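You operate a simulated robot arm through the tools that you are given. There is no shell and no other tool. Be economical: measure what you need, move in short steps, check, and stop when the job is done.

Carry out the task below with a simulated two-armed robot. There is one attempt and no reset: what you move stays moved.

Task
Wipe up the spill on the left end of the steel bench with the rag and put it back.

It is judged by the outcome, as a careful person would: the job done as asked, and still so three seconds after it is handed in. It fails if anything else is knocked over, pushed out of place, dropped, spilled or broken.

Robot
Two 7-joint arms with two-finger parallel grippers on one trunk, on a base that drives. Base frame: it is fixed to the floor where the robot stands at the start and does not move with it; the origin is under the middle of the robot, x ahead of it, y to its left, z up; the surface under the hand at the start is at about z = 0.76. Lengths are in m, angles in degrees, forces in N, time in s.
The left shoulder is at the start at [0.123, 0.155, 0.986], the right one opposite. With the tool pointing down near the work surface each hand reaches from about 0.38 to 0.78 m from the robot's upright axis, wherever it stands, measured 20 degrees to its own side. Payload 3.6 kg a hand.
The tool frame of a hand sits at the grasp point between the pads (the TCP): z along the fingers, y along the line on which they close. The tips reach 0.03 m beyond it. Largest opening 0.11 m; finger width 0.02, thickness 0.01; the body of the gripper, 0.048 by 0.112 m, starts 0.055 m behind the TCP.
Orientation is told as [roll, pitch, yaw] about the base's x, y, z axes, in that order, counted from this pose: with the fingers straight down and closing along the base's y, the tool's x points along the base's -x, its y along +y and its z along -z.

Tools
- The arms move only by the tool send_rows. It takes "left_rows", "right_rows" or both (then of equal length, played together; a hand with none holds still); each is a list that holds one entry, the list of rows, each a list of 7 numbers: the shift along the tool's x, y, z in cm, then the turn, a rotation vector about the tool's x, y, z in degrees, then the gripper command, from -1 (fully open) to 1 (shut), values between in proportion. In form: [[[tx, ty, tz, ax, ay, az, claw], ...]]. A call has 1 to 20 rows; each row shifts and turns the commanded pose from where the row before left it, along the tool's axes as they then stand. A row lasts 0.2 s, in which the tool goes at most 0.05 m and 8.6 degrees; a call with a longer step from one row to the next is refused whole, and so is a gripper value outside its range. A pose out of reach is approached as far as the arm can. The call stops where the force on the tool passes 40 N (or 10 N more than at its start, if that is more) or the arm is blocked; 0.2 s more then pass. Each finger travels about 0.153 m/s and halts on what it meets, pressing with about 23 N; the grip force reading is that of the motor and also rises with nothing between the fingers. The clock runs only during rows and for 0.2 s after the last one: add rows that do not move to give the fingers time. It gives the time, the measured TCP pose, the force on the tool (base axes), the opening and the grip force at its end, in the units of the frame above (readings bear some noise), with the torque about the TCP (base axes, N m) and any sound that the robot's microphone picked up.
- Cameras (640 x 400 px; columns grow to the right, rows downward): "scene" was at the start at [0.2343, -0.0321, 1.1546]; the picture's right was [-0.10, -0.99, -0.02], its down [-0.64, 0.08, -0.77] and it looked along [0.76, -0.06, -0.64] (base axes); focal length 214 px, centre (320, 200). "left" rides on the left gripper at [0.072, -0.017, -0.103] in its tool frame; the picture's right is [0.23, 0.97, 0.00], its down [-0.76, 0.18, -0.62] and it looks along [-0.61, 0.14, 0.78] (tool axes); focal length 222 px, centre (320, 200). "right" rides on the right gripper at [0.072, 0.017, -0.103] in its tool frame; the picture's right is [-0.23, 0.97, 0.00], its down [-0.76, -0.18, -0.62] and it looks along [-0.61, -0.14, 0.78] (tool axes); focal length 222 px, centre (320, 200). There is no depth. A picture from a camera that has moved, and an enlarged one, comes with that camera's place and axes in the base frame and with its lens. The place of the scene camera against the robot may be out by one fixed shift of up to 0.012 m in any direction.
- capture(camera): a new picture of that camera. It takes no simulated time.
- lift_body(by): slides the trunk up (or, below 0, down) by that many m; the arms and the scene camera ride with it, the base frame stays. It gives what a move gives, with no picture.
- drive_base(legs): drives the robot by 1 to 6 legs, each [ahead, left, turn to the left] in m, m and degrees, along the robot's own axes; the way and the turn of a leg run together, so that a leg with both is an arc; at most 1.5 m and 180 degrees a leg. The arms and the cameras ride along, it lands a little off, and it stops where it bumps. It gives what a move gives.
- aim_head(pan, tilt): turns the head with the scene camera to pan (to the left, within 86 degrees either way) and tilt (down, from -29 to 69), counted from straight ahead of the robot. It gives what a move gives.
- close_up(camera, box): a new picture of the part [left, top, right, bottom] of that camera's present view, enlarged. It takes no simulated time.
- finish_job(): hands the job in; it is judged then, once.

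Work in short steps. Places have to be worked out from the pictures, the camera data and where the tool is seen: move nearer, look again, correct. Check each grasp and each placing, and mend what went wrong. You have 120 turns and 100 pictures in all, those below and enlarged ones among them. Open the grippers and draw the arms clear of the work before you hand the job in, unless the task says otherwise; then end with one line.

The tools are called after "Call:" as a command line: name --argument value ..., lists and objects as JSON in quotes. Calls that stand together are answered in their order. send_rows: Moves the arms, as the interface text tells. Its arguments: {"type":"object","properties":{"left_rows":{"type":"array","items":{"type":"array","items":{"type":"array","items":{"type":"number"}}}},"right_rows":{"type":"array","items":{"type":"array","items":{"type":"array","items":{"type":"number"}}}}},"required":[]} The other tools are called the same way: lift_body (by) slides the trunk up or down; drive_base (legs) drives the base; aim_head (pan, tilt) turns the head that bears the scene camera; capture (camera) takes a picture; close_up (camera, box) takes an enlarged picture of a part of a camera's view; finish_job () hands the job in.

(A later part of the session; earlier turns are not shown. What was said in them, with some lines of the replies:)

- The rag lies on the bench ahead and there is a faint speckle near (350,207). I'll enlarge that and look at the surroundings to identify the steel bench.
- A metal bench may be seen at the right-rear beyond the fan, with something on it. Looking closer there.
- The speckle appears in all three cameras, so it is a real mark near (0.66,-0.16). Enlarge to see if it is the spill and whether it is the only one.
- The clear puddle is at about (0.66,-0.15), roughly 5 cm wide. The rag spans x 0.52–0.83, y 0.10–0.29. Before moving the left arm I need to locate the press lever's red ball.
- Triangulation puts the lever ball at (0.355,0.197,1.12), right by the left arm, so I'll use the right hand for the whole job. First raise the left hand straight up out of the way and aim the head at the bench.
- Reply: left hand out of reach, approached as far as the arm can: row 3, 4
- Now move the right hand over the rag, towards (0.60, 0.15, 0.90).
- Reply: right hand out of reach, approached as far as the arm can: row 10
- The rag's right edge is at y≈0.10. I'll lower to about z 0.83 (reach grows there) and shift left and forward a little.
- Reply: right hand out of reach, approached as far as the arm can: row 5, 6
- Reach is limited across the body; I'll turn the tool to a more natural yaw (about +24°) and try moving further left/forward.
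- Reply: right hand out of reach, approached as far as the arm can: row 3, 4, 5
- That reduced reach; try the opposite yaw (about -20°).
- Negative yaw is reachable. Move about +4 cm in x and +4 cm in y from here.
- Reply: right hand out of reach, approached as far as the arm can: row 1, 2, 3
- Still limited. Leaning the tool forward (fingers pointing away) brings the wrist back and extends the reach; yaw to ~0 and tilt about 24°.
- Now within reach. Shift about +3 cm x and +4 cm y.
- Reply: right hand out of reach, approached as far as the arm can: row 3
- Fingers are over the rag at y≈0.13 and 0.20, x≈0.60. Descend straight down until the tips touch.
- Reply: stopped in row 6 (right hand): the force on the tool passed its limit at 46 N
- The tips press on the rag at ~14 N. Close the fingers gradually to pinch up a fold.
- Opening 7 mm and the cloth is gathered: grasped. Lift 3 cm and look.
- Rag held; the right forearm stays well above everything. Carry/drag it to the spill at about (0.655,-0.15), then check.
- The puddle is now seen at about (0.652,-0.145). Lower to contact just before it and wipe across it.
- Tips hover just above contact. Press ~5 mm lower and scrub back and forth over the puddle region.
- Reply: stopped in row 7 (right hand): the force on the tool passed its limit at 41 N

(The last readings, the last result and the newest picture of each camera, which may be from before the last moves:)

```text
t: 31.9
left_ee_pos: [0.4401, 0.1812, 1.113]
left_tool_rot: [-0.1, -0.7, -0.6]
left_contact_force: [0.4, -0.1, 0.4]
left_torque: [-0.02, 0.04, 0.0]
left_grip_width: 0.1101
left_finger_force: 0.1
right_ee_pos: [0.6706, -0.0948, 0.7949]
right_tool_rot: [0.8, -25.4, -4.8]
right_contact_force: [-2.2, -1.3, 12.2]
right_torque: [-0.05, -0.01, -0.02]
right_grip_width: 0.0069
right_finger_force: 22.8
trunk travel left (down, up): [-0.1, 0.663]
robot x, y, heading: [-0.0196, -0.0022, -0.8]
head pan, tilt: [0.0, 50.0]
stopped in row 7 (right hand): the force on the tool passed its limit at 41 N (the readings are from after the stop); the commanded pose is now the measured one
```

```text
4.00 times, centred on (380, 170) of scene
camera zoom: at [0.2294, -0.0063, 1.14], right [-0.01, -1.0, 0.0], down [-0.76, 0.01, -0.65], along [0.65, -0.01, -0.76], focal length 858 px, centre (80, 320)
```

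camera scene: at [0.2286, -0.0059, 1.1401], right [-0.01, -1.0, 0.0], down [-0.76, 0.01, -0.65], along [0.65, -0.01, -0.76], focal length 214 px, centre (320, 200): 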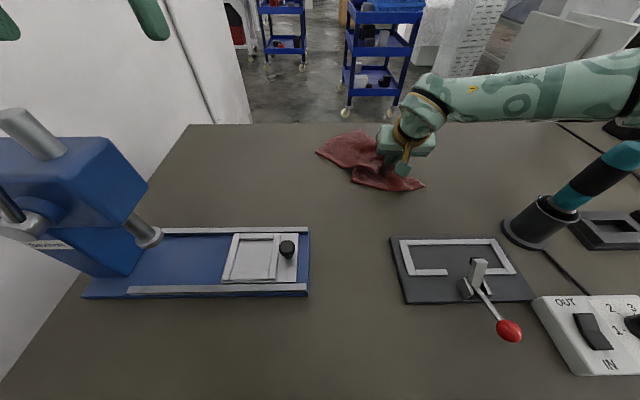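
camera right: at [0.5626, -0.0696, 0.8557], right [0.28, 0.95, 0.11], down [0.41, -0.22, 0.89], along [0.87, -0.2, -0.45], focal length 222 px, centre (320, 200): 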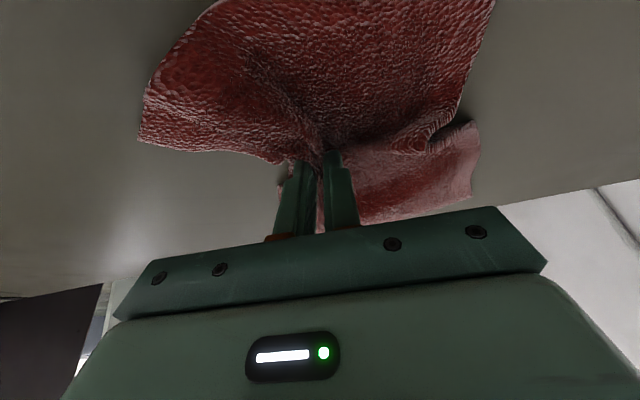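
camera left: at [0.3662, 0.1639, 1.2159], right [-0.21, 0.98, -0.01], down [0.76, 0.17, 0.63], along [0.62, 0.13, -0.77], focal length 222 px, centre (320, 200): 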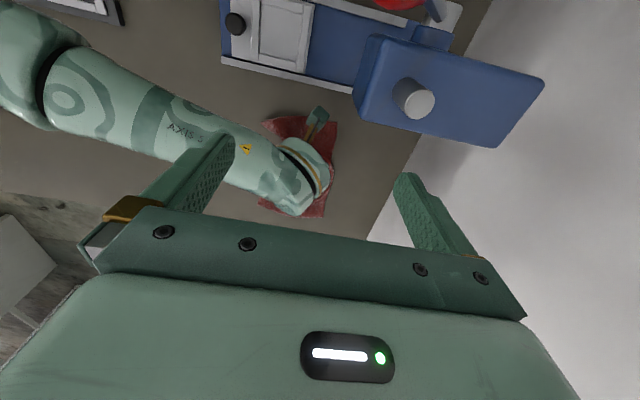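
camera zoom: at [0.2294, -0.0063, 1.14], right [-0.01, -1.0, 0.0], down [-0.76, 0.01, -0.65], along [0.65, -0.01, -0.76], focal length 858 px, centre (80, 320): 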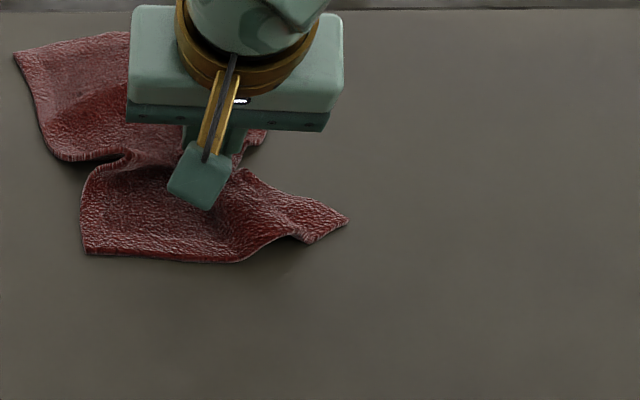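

Nothing of the puddle is visible so far, though the rag may hide part. Continue scrubbing with slightly less pressure.

Call:
send_rows --right_rows '[[[-0.1, -1.2, -0.2, 0, 0, 0, 1], [-0.18, -2.3, 0.085, 0, 0, 0, 1], [-0.18, -2.3, 0.085, 0, 0, 0, 1], [-0.18, -2.3, 0.085, 0, 0, 0, 1], [-0.18, -2.3, 0.085, 0, 0, 0, 1], [1.8, -0.17, -0.84, 0, 0, 0, 1], [1.8, -0.17, -0.84, 0, 0, 0, 1], [0.18, 2.3, -0.085, 0, 0, 0, 1], [0.18, 2.3, -0.085, 0, 0, 0, 1], [0.18, 2.3, -0.085, 0, 0, 0, 1], [0.18, 2.3, -0.085, 0, 0, 0, 1], [-0.9, 0.1, 0.42, 0, 0, 0, 1], [-0.18, -2.3, 0.085, 0, 0, 0, 1], [-0.18, -2.3, 0.085, 0, 0, 0, 1], [-0.18, -2.3, 0.085, 0, 0, 0, 1], [-0.18, -2.3, 0.085, 0, 0, 0, 1], [0, 0, 0, 0, 0, 0, 1]]]'

Call:
capture --camera "right"

```text
t: 35.5
left_ee_pos: [0.4407, 0.1806, 1.1135]
left_tool_rot: [-0.1, -0.9, -0.9]
left_contact_force: [0.0, 0.5, -0.4]
left_torque: [0.03, 0.0, -0.03]
left_grip_width: 0.1101
left_finger_force: 0.0
right_ee_pos: [0.6395, -0.1994, 0.7933]
right_tool_rot: [0.8, -25.3, -4.8]
right_contact_force: [0.1, 1.5, 3.5]
right_torque: [0.06, -0.06, -0.05]
right_grip_width: 0.0071
right_finger_force: 22.7
trunk travel left (down, up): [-0.1, 0.663]
robot x, y, heading: [-0.0149, -0.0013, -0.8]
head pan, tilt: [0.0, 50.0]
```

```text
64 pictures are left
camera right: at [0.5316, -0.1749, 0.8565], right [0.28, 0.95, 0.11], down [0.41, -0.22, 0.89], along [0.87, -0.2, -0.45], focal length 222 px, centre (320, 200)
```

right: 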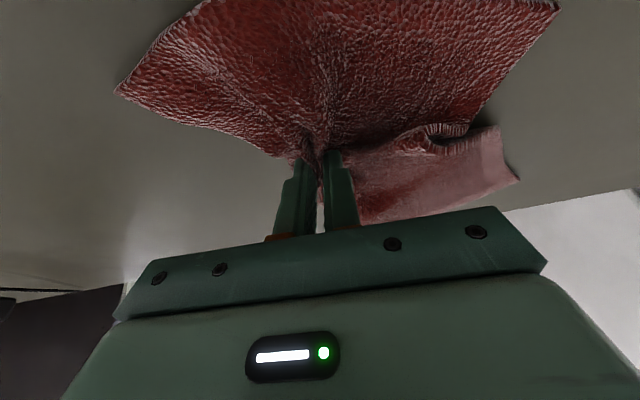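

Lift 3 cm and move back left to uncover the place and inspect it.

Call:
send_rows --right_rows '[[[-0.42, 0, -0.9, 0, 0, 0, 1], [-0.42, 0, -0.9, 0, 0, 0, 1], [-0.42, 0, -0.9, 0, 0, 0, 1], [0.2, 2.8, -0.1, 0, 0, 0, 1], [0.2, 2.8, -0.1, 0, 0, 0, 1], [0.2, 2.8, -0.1, 0, 0, 0, 1], [0.2, 2.8, -0.1, 0, 0, 0, 1], [0.2, 2.8, -0.1, 0, 0, 0, 1], [0.2, 2.8, -0.1, 0, 0, 0, 1], [0.2, 2.8, -0.1, 0, 0, 0, 1], [0, 0, 0, 0, 0, 0, 1]]]'

Call:
close_up --camera "scene" --box '[260, 110, 460, 235]'

Call:
capture --camera "right"

```text
t: 37.9
left_ee_pos: [0.4403, 0.1803, 1.1147]
left_tool_rot: [0.0, -0.9, -0.8]
left_contact_force: [-0.4, -0.2, 1.3]
left_torque: [0.03, -0.03, 0.02]
left_grip_width: 0.1102
left_finger_force: 0.1
right_ee_pos: [0.64, -0.0007, 0.8247]
right_tool_rot: [0.7, -25.2, -4.9]
right_contact_force: [0.4, -0.5, 0.7]
right_torque: [-0.03, -0.04, -0.06]
right_grip_width: 0.0071
right_finger_force: 22.9
trunk travel left (down, up): [-0.1, 0.663]
robot x, y, heading: [-0.019, -0.0028, -0.6]
head pan, tilt: [0.0, 50.0]
```

```text
3.20 times, centred on (360, 172) of scene
camera zoom: at [0.2286, -0.0065, 1.14], right [-0.01, -1.0, 0.0], down [-0.76, 0.01, -0.65], along [0.65, -0.01, -0.76], focal length 686 px, centre (192, 288)
```

zoom: 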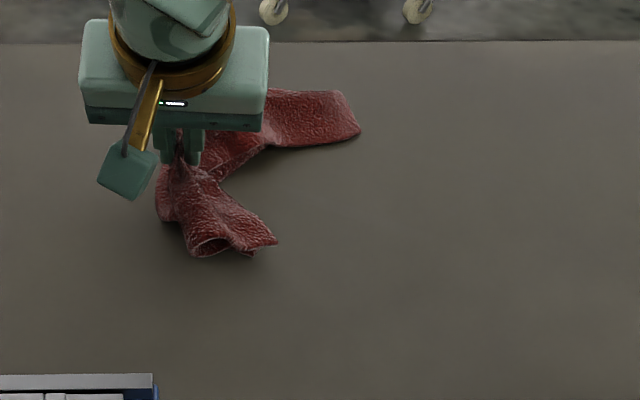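

```text
62 pictures are left
camera right: at [0.5312, 0.0228, 0.8856], right [0.28, 0.95, 0.11], down [0.41, -0.22, 0.89], along [0.87, -0.21, -0.45], focal length 222 px, centre (320, 200)
```

right: 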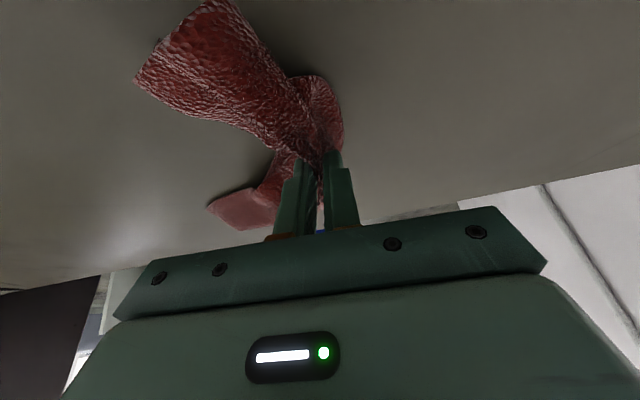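

The spot is clean. Now return the rag: lift it fully so that it hangs free, then bring it over its old place.

Call:
send_rows --right_rows '[[[-1.26, 0, -2.7, 0, 0, 0, 1], [-1.26, 0, -2.7, 0, 0, 0, 1], [-1.26, 0, -2.7, 0, 0, 0, 1], [-1.26, 0, -2.7, 0, 0, 0, 1], [-0.84, 0, -1.8, 0, 0, 0, 1], [0.6, 2.4, -0.3, 0, 0, 0, 1], [0.6, 2.4, -0.3, 0, 0, 0, 1], [0.6, 2.4, -0.3, 0, 0, 0, 1], [0.6, 2.4, -0.3, 0, 0, 0, 1], [0.6, 2.4, -0.3, 0, 0, 0, 1], [0.6, 2.4, -0.3, 0, 0, 0, 1], [0.6, 2.4, -0.3, 0, 0, 0, 1], [0, 0, 0, 0, 0, 0, 1], [0, 0, 0, 0, 0, 0, 1]]]'

Call:
capture --camera "scene"

Call:
capture --camera "right"

```text
t: 40.9
left_ee_pos: [0.4403, 0.1796, 1.1145]
left_tool_rot: [-0.1, -0.8, -0.8]
left_contact_force: [0.8, -0.4, 0.4]
left_torque: [0.01, -0.01, -0.02]
left_grip_width: 0.1099
left_finger_force: 0.0
right_ee_pos: [0.6125, 0.1329, 0.9685]
right_tool_rot: [0.8, -25.1, -4.9]
right_contact_force: [-0.1, 0.0, -0.5]
right_torque: [-0.01, 0.08, -0.03]
right_grip_width: 0.0069
right_finger_force: 22.7
right hand out of reach, approached as far as the arm can: row 11, 12
trunk travel left (down, up): [-0.1, 0.663]
robot x, y, heading: [-0.0205, -0.0059, -0.7]
head pan, tilt: [0.0, 50.0]
```

```text
61 pictures are left
camera scene: at [0.2286, -0.0068, 1.14], right [-0.01, -1.0, 0.0], down [-0.76, 0.01, -0.65], along [0.65, -0.01, -0.76], focal length 214 px, centre (320, 200)
```

scene: 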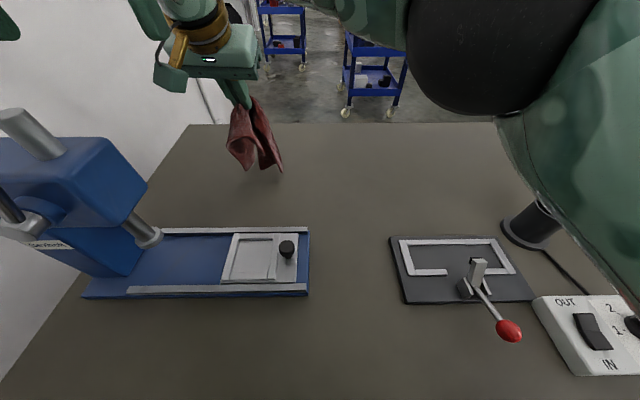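

```text
60 pictures are left
camera right: at [0.5045, 0.1567, 1.0305], right [0.28, 0.95, 0.11], down [0.41, -0.22, 0.89], along [0.87, -0.2, -0.45], focal length 222 px, centre (320, 200)
```

right: 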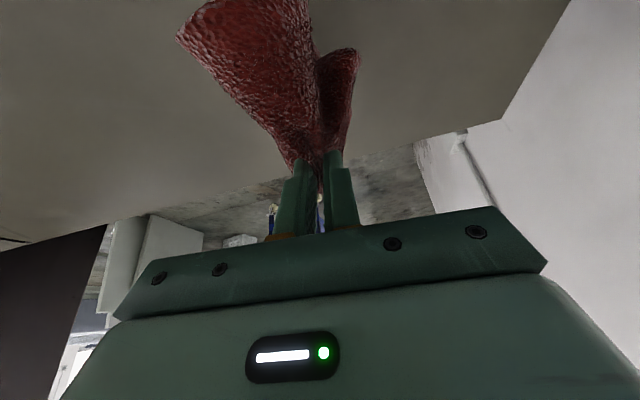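

The bench is clean. Lower the rag over its old spot (towards (0.60,0.165)).

Call:
send_rows --right_rows '[[[0.92, 0, 2.0, 0, 0, 0, 1], [0.92, 0, 2.0, 0, 0, 0, 1], [0.92, 0.5, 2.0, 0, 0, 0, 1], [0.92, 0.6, 2.0, 0, 0, 0, 1], [0.92, 0.6, 2.0, 0, 0, 0, 1], [0.92, 0.6, 2.0, 0, 0, 0, 1], [0.92, 0.6, 2.0, 0, 0, 0, 1], [0, 0, 0, 0, 0, 0, 1]]]'

Call:
capture --camera "scene"

Call:
capture --camera "right"

```text
t: 42.7
left_ee_pos: [0.4402, 0.1794, 1.1146]
left_tool_rot: [-0.1, -0.7, -0.7]
left_contact_force: [-0.1, 0.2, 0.2]
left_torque: [-0.03, 0.01, 0.01]
left_grip_width: 0.1101
left_finger_force: 0.2
right_ee_pos: [0.623, 0.1444, 0.8167]
right_tool_rot: [0.9, -25.2, -5.0]
right_contact_force: [-0.4, 0.2, 0.5]
right_torque: [-0.01, -0.02, -0.06]
right_grip_width: 0.0069
right_finger_force: 22.9
right hand out of reach, approached as far as the arm can: row 6, 7
trunk travel left (down, up): [-0.1, 0.663]
robot x, y, heading: [-0.0175, -0.0043, -0.8]
head pan, tilt: [0.0, 50.0]
```

```text
59 pictures are left
camera scene: at [0.2286, -0.0069, 1.14], right [-0.01, -1.0, 0.0], down [-0.76, 0.01, -0.65], along [0.65, -0.01, -0.76], focal length 214 px, centre (320, 200)
```

scene: 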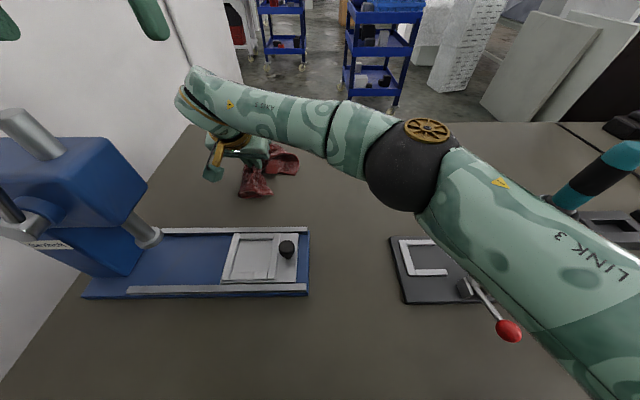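

```text
58 pictures are left
camera right: at [0.5165, 0.1696, 0.8775], right [0.28, 0.95, 0.11], down [0.41, -0.22, 0.89], along [0.87, -0.2, -0.45], focal length 222 px, centre (320, 200)
```

right: 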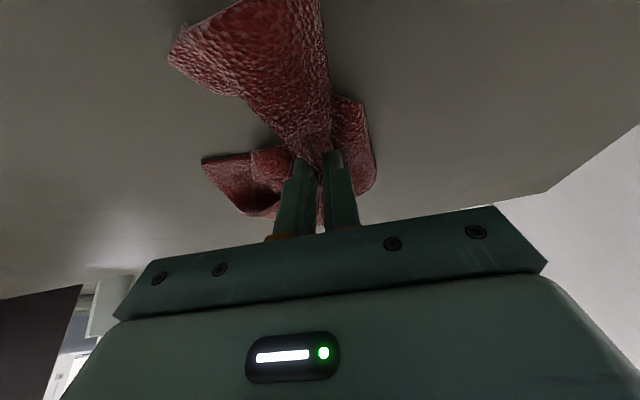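

The rag trails to the right of where it lay. I'll raise it, roll the tool so the fingers also point left (more reach in y), and set it down further left.

Call:
send_rows --right_rows '[[[-1.0, 0, -2.1, 0, 0, 0, 1], [-1.0, 0, -2.1, 0, 0, 0, 1], [-1.0, 0, -2.1, 0, 0, 0, 1], [0, 0, 0, -7, 0, 0, 1], [0, 0, 0, -7, 0, 0, 1], [0, 0, 0, -7, 0, 0, 1], [0, 0, 0, -5, 0, 0, 1], [0, 0, 0, 0, 0, 0, 1]]]'

Call:
capture --camera "scene"

```text
t: 44.5
left_ee_pos: [0.4406, 0.181, 1.1153]
left_tool_rot: [-0.1, -0.8, -0.8]
left_contact_force: [0.4, -0.2, 0.4]
left_torque: [0.04, 0.01, -0.02]
left_grip_width: 0.1099
left_finger_force: 0.0
right_ee_pos: [0.6258, 0.1431, 0.8854]
right_tool_rot: [26.9, -25.1, -4.9]
right_contact_force: [0.4, 0.4, -0.1]
right_torque: [-0.09, 0.02, -0.01]
right_grip_width: 0.0067
right_finger_force: 22.6
trunk travel left (down, up): [-0.1, 0.663]
robot x, y, heading: [-0.0157, 0.0004, -0.8]
head pan, tilt: [0.0, 50.0]
```

```text
57 pictures are left
camera scene: at [0.2286, -0.007, 1.14], right [-0.01, -1.0, 0.0], down [-0.76, 0.01, -0.65], along [0.65, -0.01, -0.76], focal length 214 px, centre (320, 200)
```

scene: 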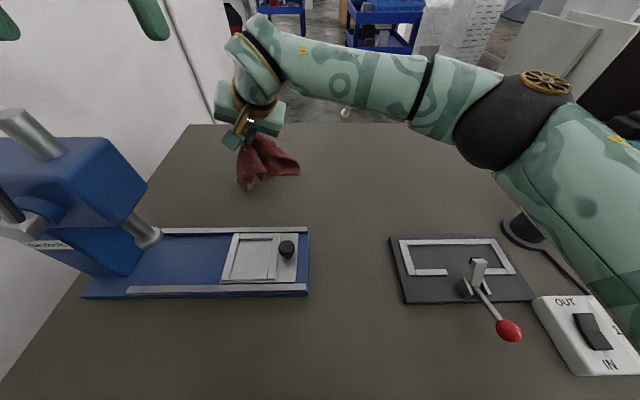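

Compute tool axes for the rolled pose and move +8 cm in y.

Call:
send_rows --right_rows '[[[0.16, 1.81, 0.83, 0, 0, 0, 1], [0.16, 1.81, 0.83, 0, 0, 0, 1], [0.16, 1.81, 0.83, 0, 0, 0, 1], [0.16, 1.81, 0.83, 0, 0, 0, 1], [0, 0, 0, 0, 0, 0, 1]]]'

Call:
capture --camera "scene"

Call:
capture --camera "left"

```text
t: 45.7
left_ee_pos: [0.4416, 0.1803, 1.1146]
left_tool_rot: [0.0, -0.9, -0.7]
left_contact_force: [0.1, -0.4, 0.2]
left_torque: [0.0, 0.04, 0.0]
left_grip_width: 0.1102
left_finger_force: 0.0
right_ee_pos: [0.6249, 0.224, 0.8862]
right_tool_rot: [26.8, -25.2, -4.8]
right_contact_force: [0.1, -0.4, -0.9]
right_torque: [-0.08, 0.02, -0.06]
right_grip_width: 0.0068
right_finger_force: 23.5
trunk travel left (down, up): [-0.1, 0.663]
robot x, y, heading: [-0.0191, -0.0051, -0.9]
head pan, tilt: [0.0, 50.0]
```

```text
56 pictures are left
camera scene: at [0.2286, -0.007, 1.14], right [-0.01, -1.0, 0.0], down [-0.76, 0.01, -0.65], along [0.65, -0.01, -0.76], focal length 214 px, centre (320, 200)
```

scene: 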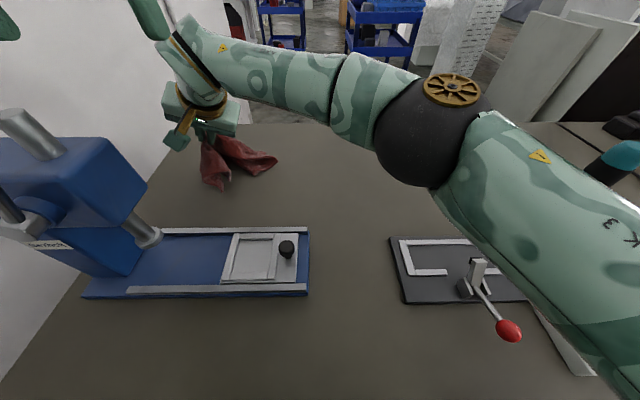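

```text
55 pictures are left
camera left: at [0.3663, 0.1623, 1.2163], right [-0.21, 0.98, 0.0], down [0.76, 0.17, 0.63], along [0.62, 0.13, -0.77], focal length 222 px, centre (320, 200)
```

left: 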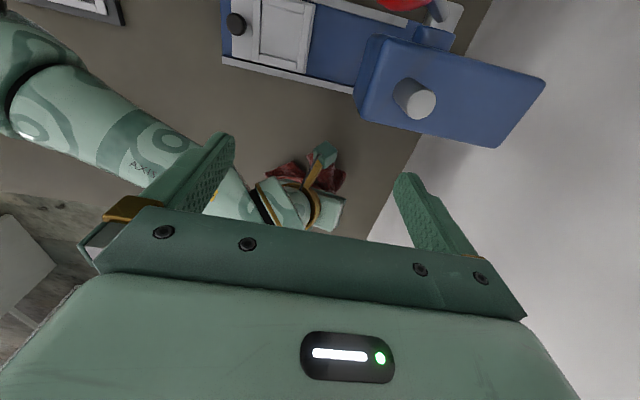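

In reach with margin. Go a bit further out, lower, then draw back right/near so the far-left cloth trails out.

Call:
send_rows --right_rows '[[[-1.7, 1.13, 1.45, 0, 0, 0, 1], [-1.7, 1.13, 1.45, 0, 0, 0, 1], [0.68, -0.66, 1.29, 0, 0, 0, 1], [0.68, -0.66, 1.29, 0, 0, 0, 1], [0.68, -0.66, 1.29, 0, 0, 0, 1], [0.68, -0.66, 1.29, 0, 0, 0, 1], [1.26, -1.87, -0.98, 0, 0, 0, 1], [1.26, -1.87, -0.98, 0, 0, 0, 1], [1.26, -1.87, -0.98, 0, 0, 0, 1], [0, 0, 0, 0, 0, 0, 1]]]'

Call:
capture --camera "scene"

Call:
capture --camera "right"

```text
t: 47.9
left_ee_pos: [0.4403, 0.1802, 1.1137]
left_tool_rot: [-0.1, -0.8, -0.8]
left_contact_force: [-0.2, 1.3, -0.5]
left_torque: [-0.03, 0.0, 0.01]
left_grip_width: 0.11
left_finger_force: 0.1
right_ee_pos: [0.5844, 0.1603, 0.8054]
right_tool_rot: [26.9, -25.2, -4.9]
right_contact_force: [1.0, 0.5, 0.1]
right_torque: [-0.05, -0.04, -0.04]
right_grip_width: 0.007
right_finger_force: 22.4
right hand out of reach, approached as far as the arm can: row 1, 2
trunk travel left (down, up): [-0.1, 0.663]
robot x, y, heading: [-0.0192, -0.0054, -0.6]
head pan, tilt: [0.0, 50.0]
```

```text
54 pictures are left
camera scene: at [0.2286, -0.0072, 1.14], right [-0.01, -1.0, 0.0], down [-0.76, 0.01, -0.65], along [0.65, -0.01, -0.76], focal length 214 px, centre (320, 200)
```

scene: 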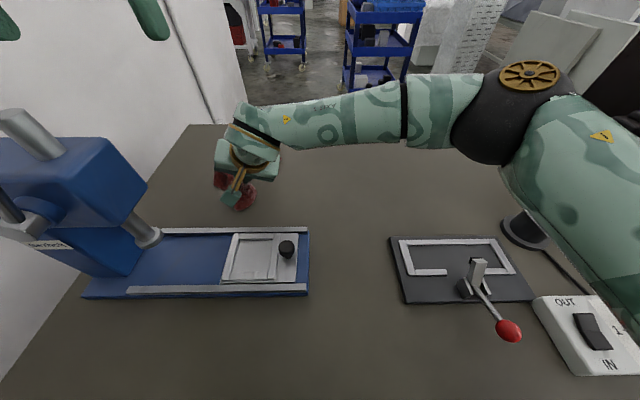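

```text
53 pictures are left
camera right: at [0.4745, 0.1377, 0.8643], right [0.09, 0.86, 0.49], down [0.45, -0.48, 0.76], along [0.89, 0.15, -0.43], focal length 222 px, centre (320, 200)
```

right: 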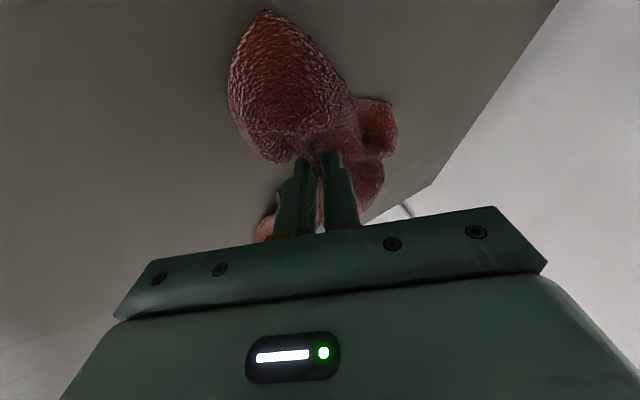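

The rag is bunched at about (0.60,0.16). I'll lift again, return to the far-left point and test more roll for reach.

Call:
send_rows --right_rows '[[[-0.845, 0.82, -1.62, 0, 0, 0, 1], [-0.845, 0.82, -1.62, 0, 0, 0, 1], [-0.845, 0.82, -1.62, 0, 0, 0, 1], [-0.845, 0.82, -1.62, 0, 0, 0, 1], [0, 0, 0, -8, 0, 0, 1], [0, 0, 0, -8, 0, 0, 1], [-1.05, 1.66, 1.39, 0, 0, 0, 1], [-1.05, 1.66, 1.39, 0, 0, 0, 1], [-1.05, 1.66, 1.39, 0, 0, 0, 1], [0, 0, 0, 0, 0, 0, 1]]]'

Call:
capture --camera "scene"

```text
t: 50.1
left_ee_pos: [0.4404, 0.1797, 1.1136]
left_tool_rot: [-0.1, -0.8, -0.8]
left_contact_force: [1.0, 0.3, -0.1]
left_torque: [0.01, 0.0, 0.0]
left_grip_width: 0.1096
left_finger_force: 0.0
right_ee_pos: [0.6179, 0.2247, 0.9009]
right_tool_rot: [42.8, -25.2, -4.9]
right_contact_force: [-0.5, -0.4, 0.5]
right_torque: [-0.13, 0.0, -0.07]
right_grip_width: 0.0067
right_finger_force: 23.4
trunk travel left (down, up): [-0.1, 0.663]
robot x, y, heading: [-0.0163, -0.0004, -0.6]
head pan, tilt: [0.0, 50.0]
```

```text
52 pictures are left
camera scene: at [0.2286, -0.0073, 1.14], right [-0.01, -1.0, 0.0], down [-0.76, 0.01, -0.65], along [0.65, -0.01, -0.76], focal length 214 px, centre (320, 200)
```

scene: 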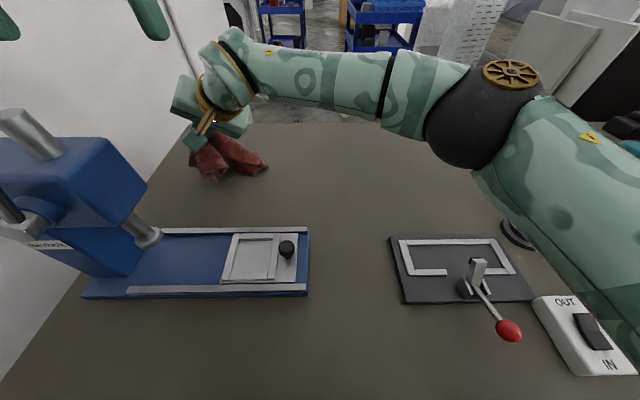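

Still within reach at 43° roll. Move out another +6 cm x, +3 cm y.

Call:
send_rows --right_rows '[[[-1.73, 0.31, 1.38, 0, 0, 0, 1], [-1.73, 0.31, 1.38, 0, 0, 0, 1], [-1.73, 0.31, 1.38, 0, 0, 0, 1], [0, 0, 0, 0, 0, 0, 1]]]'

```text
t: 51.1
left_ee_pos: [0.4402, 0.1796, 1.1142]
left_tool_rot: [0.0, -0.8, -0.8]
left_contact_force: [0.8, -0.2, 1.5]
left_torque: [-0.02, 0.01, 0.01]
left_grip_width: 0.11
left_finger_force: 0.1
right_ee_pos: [0.6581, 0.2405, 0.9018]
right_tool_rot: [42.9, -25.2, -4.9]
right_contact_force: [0.4, -0.2, 0.2]
right_torque: [-0.1, 0.05, -0.05]
right_grip_width: 0.0065
right_finger_force: 23.2
right hand out of reach, approached as far as the arm can: row 3
trunk travel left (down, up): [-0.1, 0.663]
robot x, y, heading: [-0.0204, -0.0, -0.9]
head pan, tilt: [0.0, 50.0]
```

At (0.658,0.24). Lower to the bench and draw back slightly, then look.

Call:
send_rows --right_rows '[[[0.845, -1.23, 1.33, 0, 0, 0, 1], [0.845, -1.23, 1.33, 0, 0, 0, 1], [0.845, -1.23, 1.33, 0, 0, 0, 1], [0.845, -1.23, 1.33, 0, 0, 0, 1], [0, 0, 0, 0, 0, 0, 1]]]'

Call:
capture --camera "right"

Call:
capture --camera "scene"

```text
t: 52.3
left_ee_pos: [0.4411, 0.1798, 1.1135]
left_tool_rot: [-0.1, -0.8, -0.9]
left_contact_force: [0.4, 1.1, 0.3]
left_torque: [-0.03, -0.01, -0.01]
left_grip_width: 0.11
left_finger_force: 0.0
right_ee_pos: [0.6601, 0.2402, 0.8226]
right_tool_rot: [42.8, -25.2, -4.9]
right_contact_force: [0.4, -0.7, -0.2]
right_torque: [-0.09, 0.0, -0.05]
right_grip_width: 0.0066
right_finger_force: 22.8
trunk travel left (down, up): [-0.1, 0.663]
robot x, y, heading: [-0.0167, -0.0067, -0.7]
head pan, tilt: [0.0, 50.0]
```

```text
51 pictures are left
camera right: at [0.5523, 0.1912, 0.8697], right [-0.02, 0.72, 0.7], down [0.5, -0.6, 0.63], along [0.87, 0.36, -0.35], focal length 222 px, centre (320, 200)
```

right: 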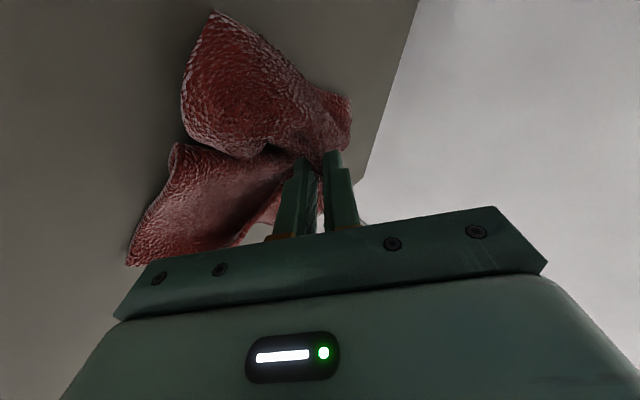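

```text
50 pictures are left
camera scene: at [0.2286, -0.0074, 1.14], right [-0.01, -1.0, 0.0], down [-0.76, 0.01, -0.65], along [0.65, -0.01, -0.76], focal length 214 px, centre (320, 200)
```

scene: 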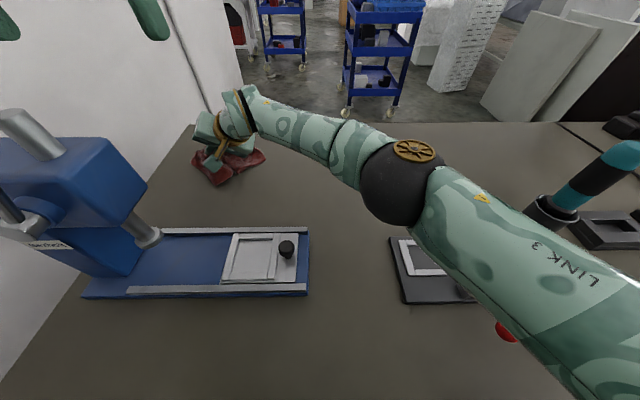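

The rag now lies from the grip toward the right, centred near (0.66,0.19), i.e. its old place. Lower 1 cm, open gently and withdraw along the tool axis.

Call:
send_rows --right_rows '[[[0.42, -0.61, 0.66, 0, 0, 0, 1], [0, 0, 0, 0, 0, 0, 0.7], [0, 0, 0, 0, 0, 0, 0.3], [0, 0, 0, 0, 0, 0, 0.3], [0, 0, 0, 0, 0, 0, 0.3], [0, 0, -2, 0, 0, 0, 0.3], [0, 0, -3, 0, 0, 0, 0.3], [0, 0, -3, 0, 0, 0, 0.3], [0, 0, -3, 0, 0, 0, 0.3], [0, 0, 0, 0, 0, 0, 0.3]]]'

Call:
capture --camera "right"

Call:
capture --camera "scene"

```text
t: 54.5
left_ee_pos: [0.4408, 0.1792, 1.1149]
left_tool_rot: [-0.1, -0.8, -0.9]
left_contact_force: [-0.3, -0.1, -0.6]
left_torque: [0.0, 0.02, -0.01]
left_grip_width: 0.1101
left_finger_force: 0.0
right_ee_pos: [0.6191, 0.1706, 0.8866]
right_tool_rot: [42.9, -25.1, -5.0]
right_contact_force: [0.0, 0.4, -0.3]
right_torque: [0.0, 0.0, -0.02]
right_grip_width: 0.0385
right_finger_force: 0.1
trunk travel left (down, up): [-0.1, 0.663]
robot x, y, heading: [-0.0188, -0.0006, -0.7]
head pan, tilt: [0.0, 50.0]
```

```text
49 pictures are left
camera right: at [0.5125, 0.1201, 0.9324], right [-0.02, 0.72, 0.7], down [0.5, -0.6, 0.63], along [0.87, 0.36, -0.35], focal length 222 px, centre (320, 200)
```

right: 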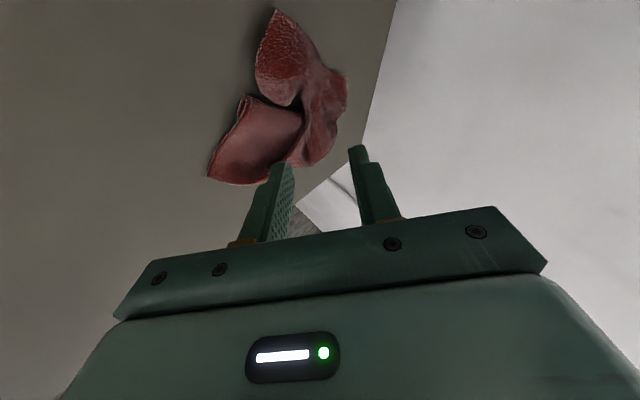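

```text
48 pictures are left
camera scene: at [0.2286, -0.0075, 1.14], right [-0.01, -1.0, 0.0], down [-0.76, 0.01, -0.65], along [0.65, -0.01, -0.76], focal length 214 px, centre (320, 200)
```

scene: 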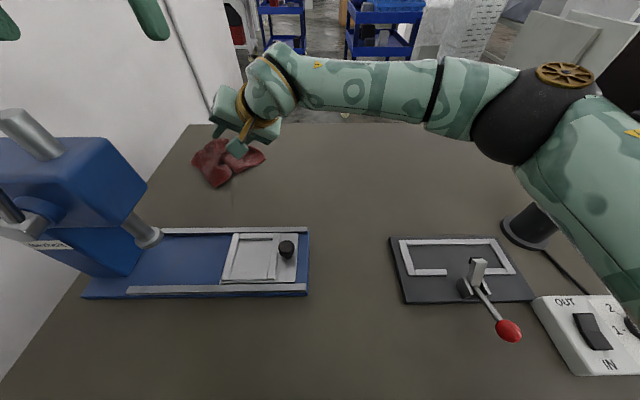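

Released. Withdraw to the right and straighten the tool, then view the result.

Call:
send_rows --right_rows '[[[-0.24, -2.27, -1.95, 0, 0, 0, 0.3], [-0.24, -2.27, -1.95, 0, 0, 0, 0.3], [-0.24, -2.27, -1.95, 0, 0, 0, 0.3], [-0.24, -2.27, -1.95, 0, 0, 0, 0.3], [-0.24, -2.27, -1.95, 0, 0, 0, 0.3], [-0.24, -2.27, -1.95, 0, 0, 0, 0.3], [0, 0, -1, 8.5, 0, 0, 0], [0, 0, -1, 8.5, 0, 0, -0.5], [0, 0, -1, 8.5, 0, 0, -1], [0, 0, -1, 8.5, 0, 0, -1], [0, 0, -1, 8.5, 0, 0, -1], [0, -2, -1, 0, 8, 0, -1], [0, -3, 0, 0, 8, 0, -1], [0, -4, 0, 0, 8, 0, -1], [3, -3, 0, 0, 0, 0, -1], [4, -2, 0, 0, 0, 0, -1], [4, -2, 0, 0, 0, 0, -1], [0, 0, 0, 0, 0, 0, -1]]]'

Call:
capture --camera "scene"

Call:
close_up --camera "scene" --box '[160, 110, 420, 272]'

Call:
capture --camera "left"

```text
t: 58.3
left_ee_pos: [0.4407, 0.1798, 1.1132]
left_tool_rot: [-0.1, -0.9, -0.7]
left_contact_force: [-0.7, 0.3, 0.4]
left_torque: [0.0, 0.0, 0.01]
left_grip_width: 0.1099
left_finger_force: 0.1
right_ee_pos: [0.4719, -0.182, 0.9327]
right_tool_rot: [0.2, -1.2, -4.7]
right_contact_force: [0.3, 0.5, 0.1]
right_torque: [0.02, 0.01, 0.02]
right_grip_width: 0.1099
right_finger_force: 0.1
trunk travel left (down, up): [-0.1, 0.663]
robot x, y, heading: [-0.0157, -0.0051, -0.8]
head pan, tilt: [0.0, 50.0]
```

```text
47 pictures are left
camera scene: at [0.2286, -0.0077, 1.14], right [-0.01, -1.0, 0.0], down [-0.76, 0.01, -0.65], along [0.65, -0.01, -0.76], focal length 214 px, centre (320, 200)
```

scene: 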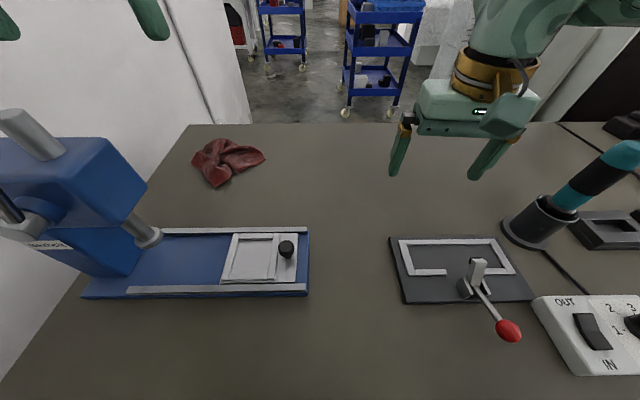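

```text
2.46 times, centred on (290, 191) of scene
camera zoom: at [0.2286, -0.0077, 1.14], right [-0.01, -1.0, 0.0], down [-0.76, 0.01, -0.65], along [0.65, -0.01, -0.76], focal length 528 px, centre (394, 222)
```

zoom: 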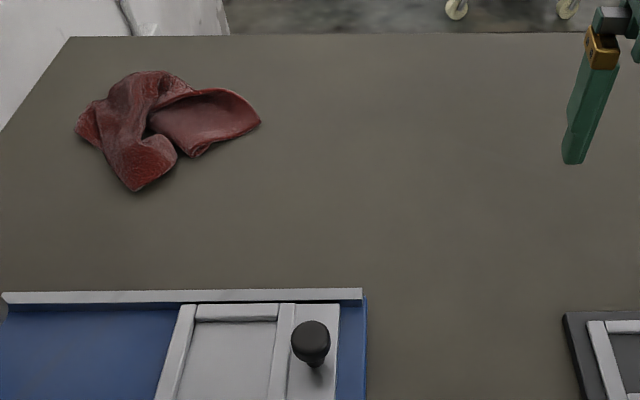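

```text
45 pictures are left
camera left: at [0.3663, 0.1615, 1.2164], right [-0.21, 0.98, 0.0], down [0.76, 0.17, 0.63], along [0.62, 0.13, -0.77], focal length 222 px, centre (320, 200)
```

left: 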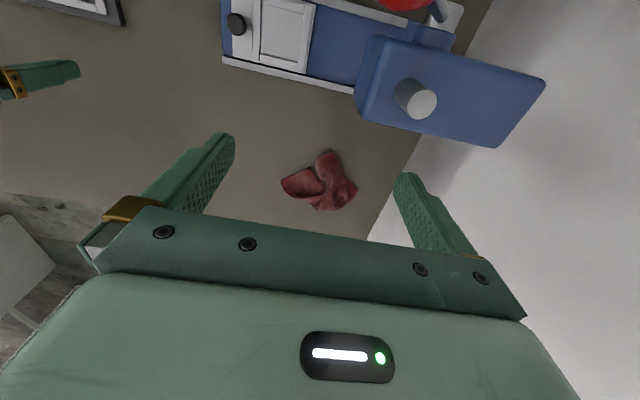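

The rag is back, centred about (0.69,0.23) within ~4 cm of its old centre. One tight look at the spill spot for any residue.

Call:
close_up --camera "scene" --box '[310, 130, 406, 190]'

Call:
capture --camera "right"

```text
6.67 times, centred on (358, 160) of scene
camera zoom: at [0.2286, -0.0077, 1.14], right [-0.01, -1.0, 0.0], down [-0.76, 0.01, -0.65], along [0.65, -0.01, -0.76], focal length 1430 px, centre (67, 467)
```

zoom: 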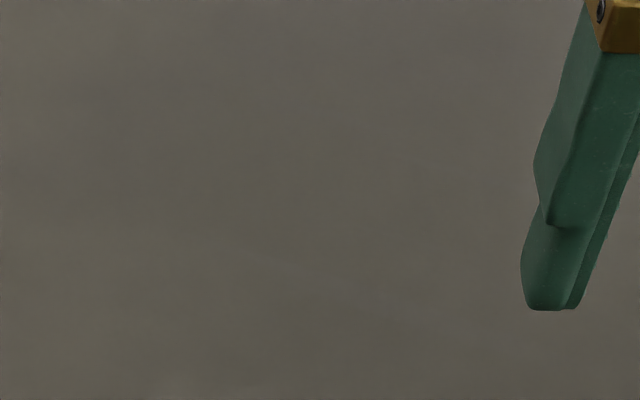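

```text
43 pictures are left
camera right: at [0.3989, -0.1599, 1.0334], right [0.31, 0.95, 0.01], down [0.73, -0.24, 0.64], along [0.61, -0.19, -0.77], focal length 222 px, centre (320, 200)
```

right: 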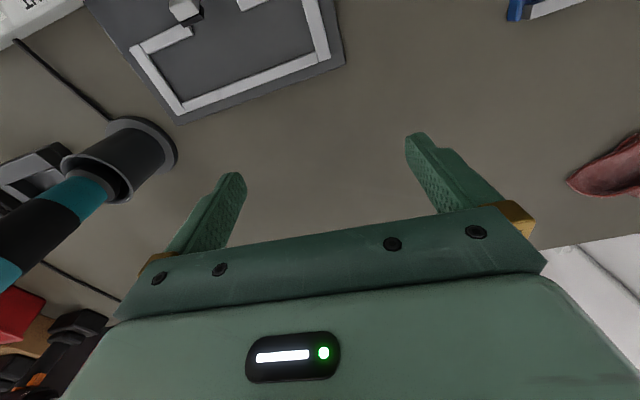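

The puddle spot is clear; there's a very faint lighter patch near (337,188), so I'll check that closely.

Call:
close_up --camera "scene" --box '[290, 160, 386, 220]'

Call:
close_up --camera "right" --box '[230, 100, 480, 256]'

```text
6.67 times, centred on (338, 190) of scene
camera zoom: at [0.2286, -0.0077, 1.14], right [-0.01, -1.0, 0.0], down [-0.76, 0.01, -0.65], along [0.65, -0.01, -0.76], focal length 1430 px, centre (200, 267)
```

zoom: 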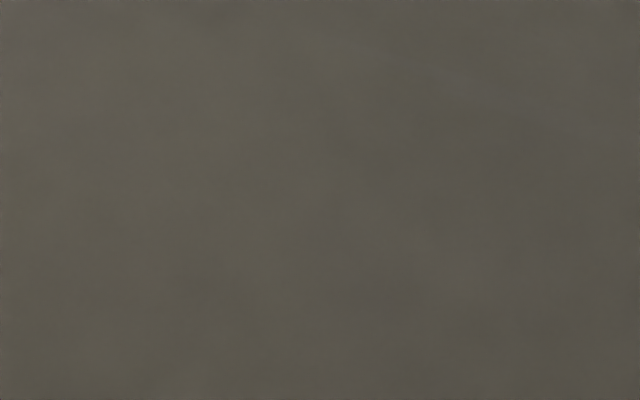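

```text
2.56 times, centred on (355, 178) of right
camera zoom: at [0.3989, -0.1599, 1.0334], right [0.31, 0.95, 0.01], down [0.73, -0.24, 0.64], along [0.61, -0.19, -0.77], focal length 569 px, centre (230, 256)
```

zoom: 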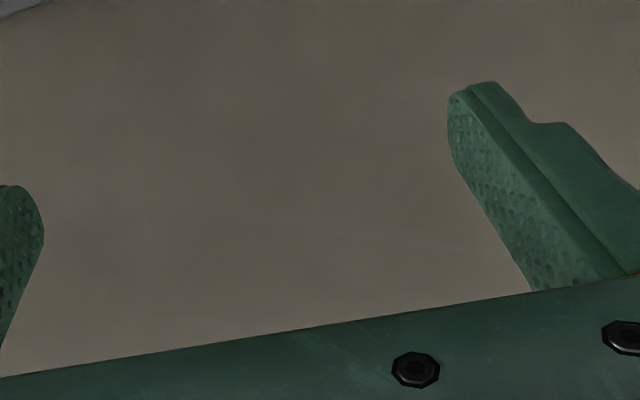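

The bench is clean, the rag is back in its place, both grippers are open and clear, so I hand the job in.

Call:
finish_job

```text
The job is handed in.
```

I wiped up the spill and put the rag back within about 4 cm of where it lay, but bunched up rather than flat; close-ups show no residue and nothing else moved.
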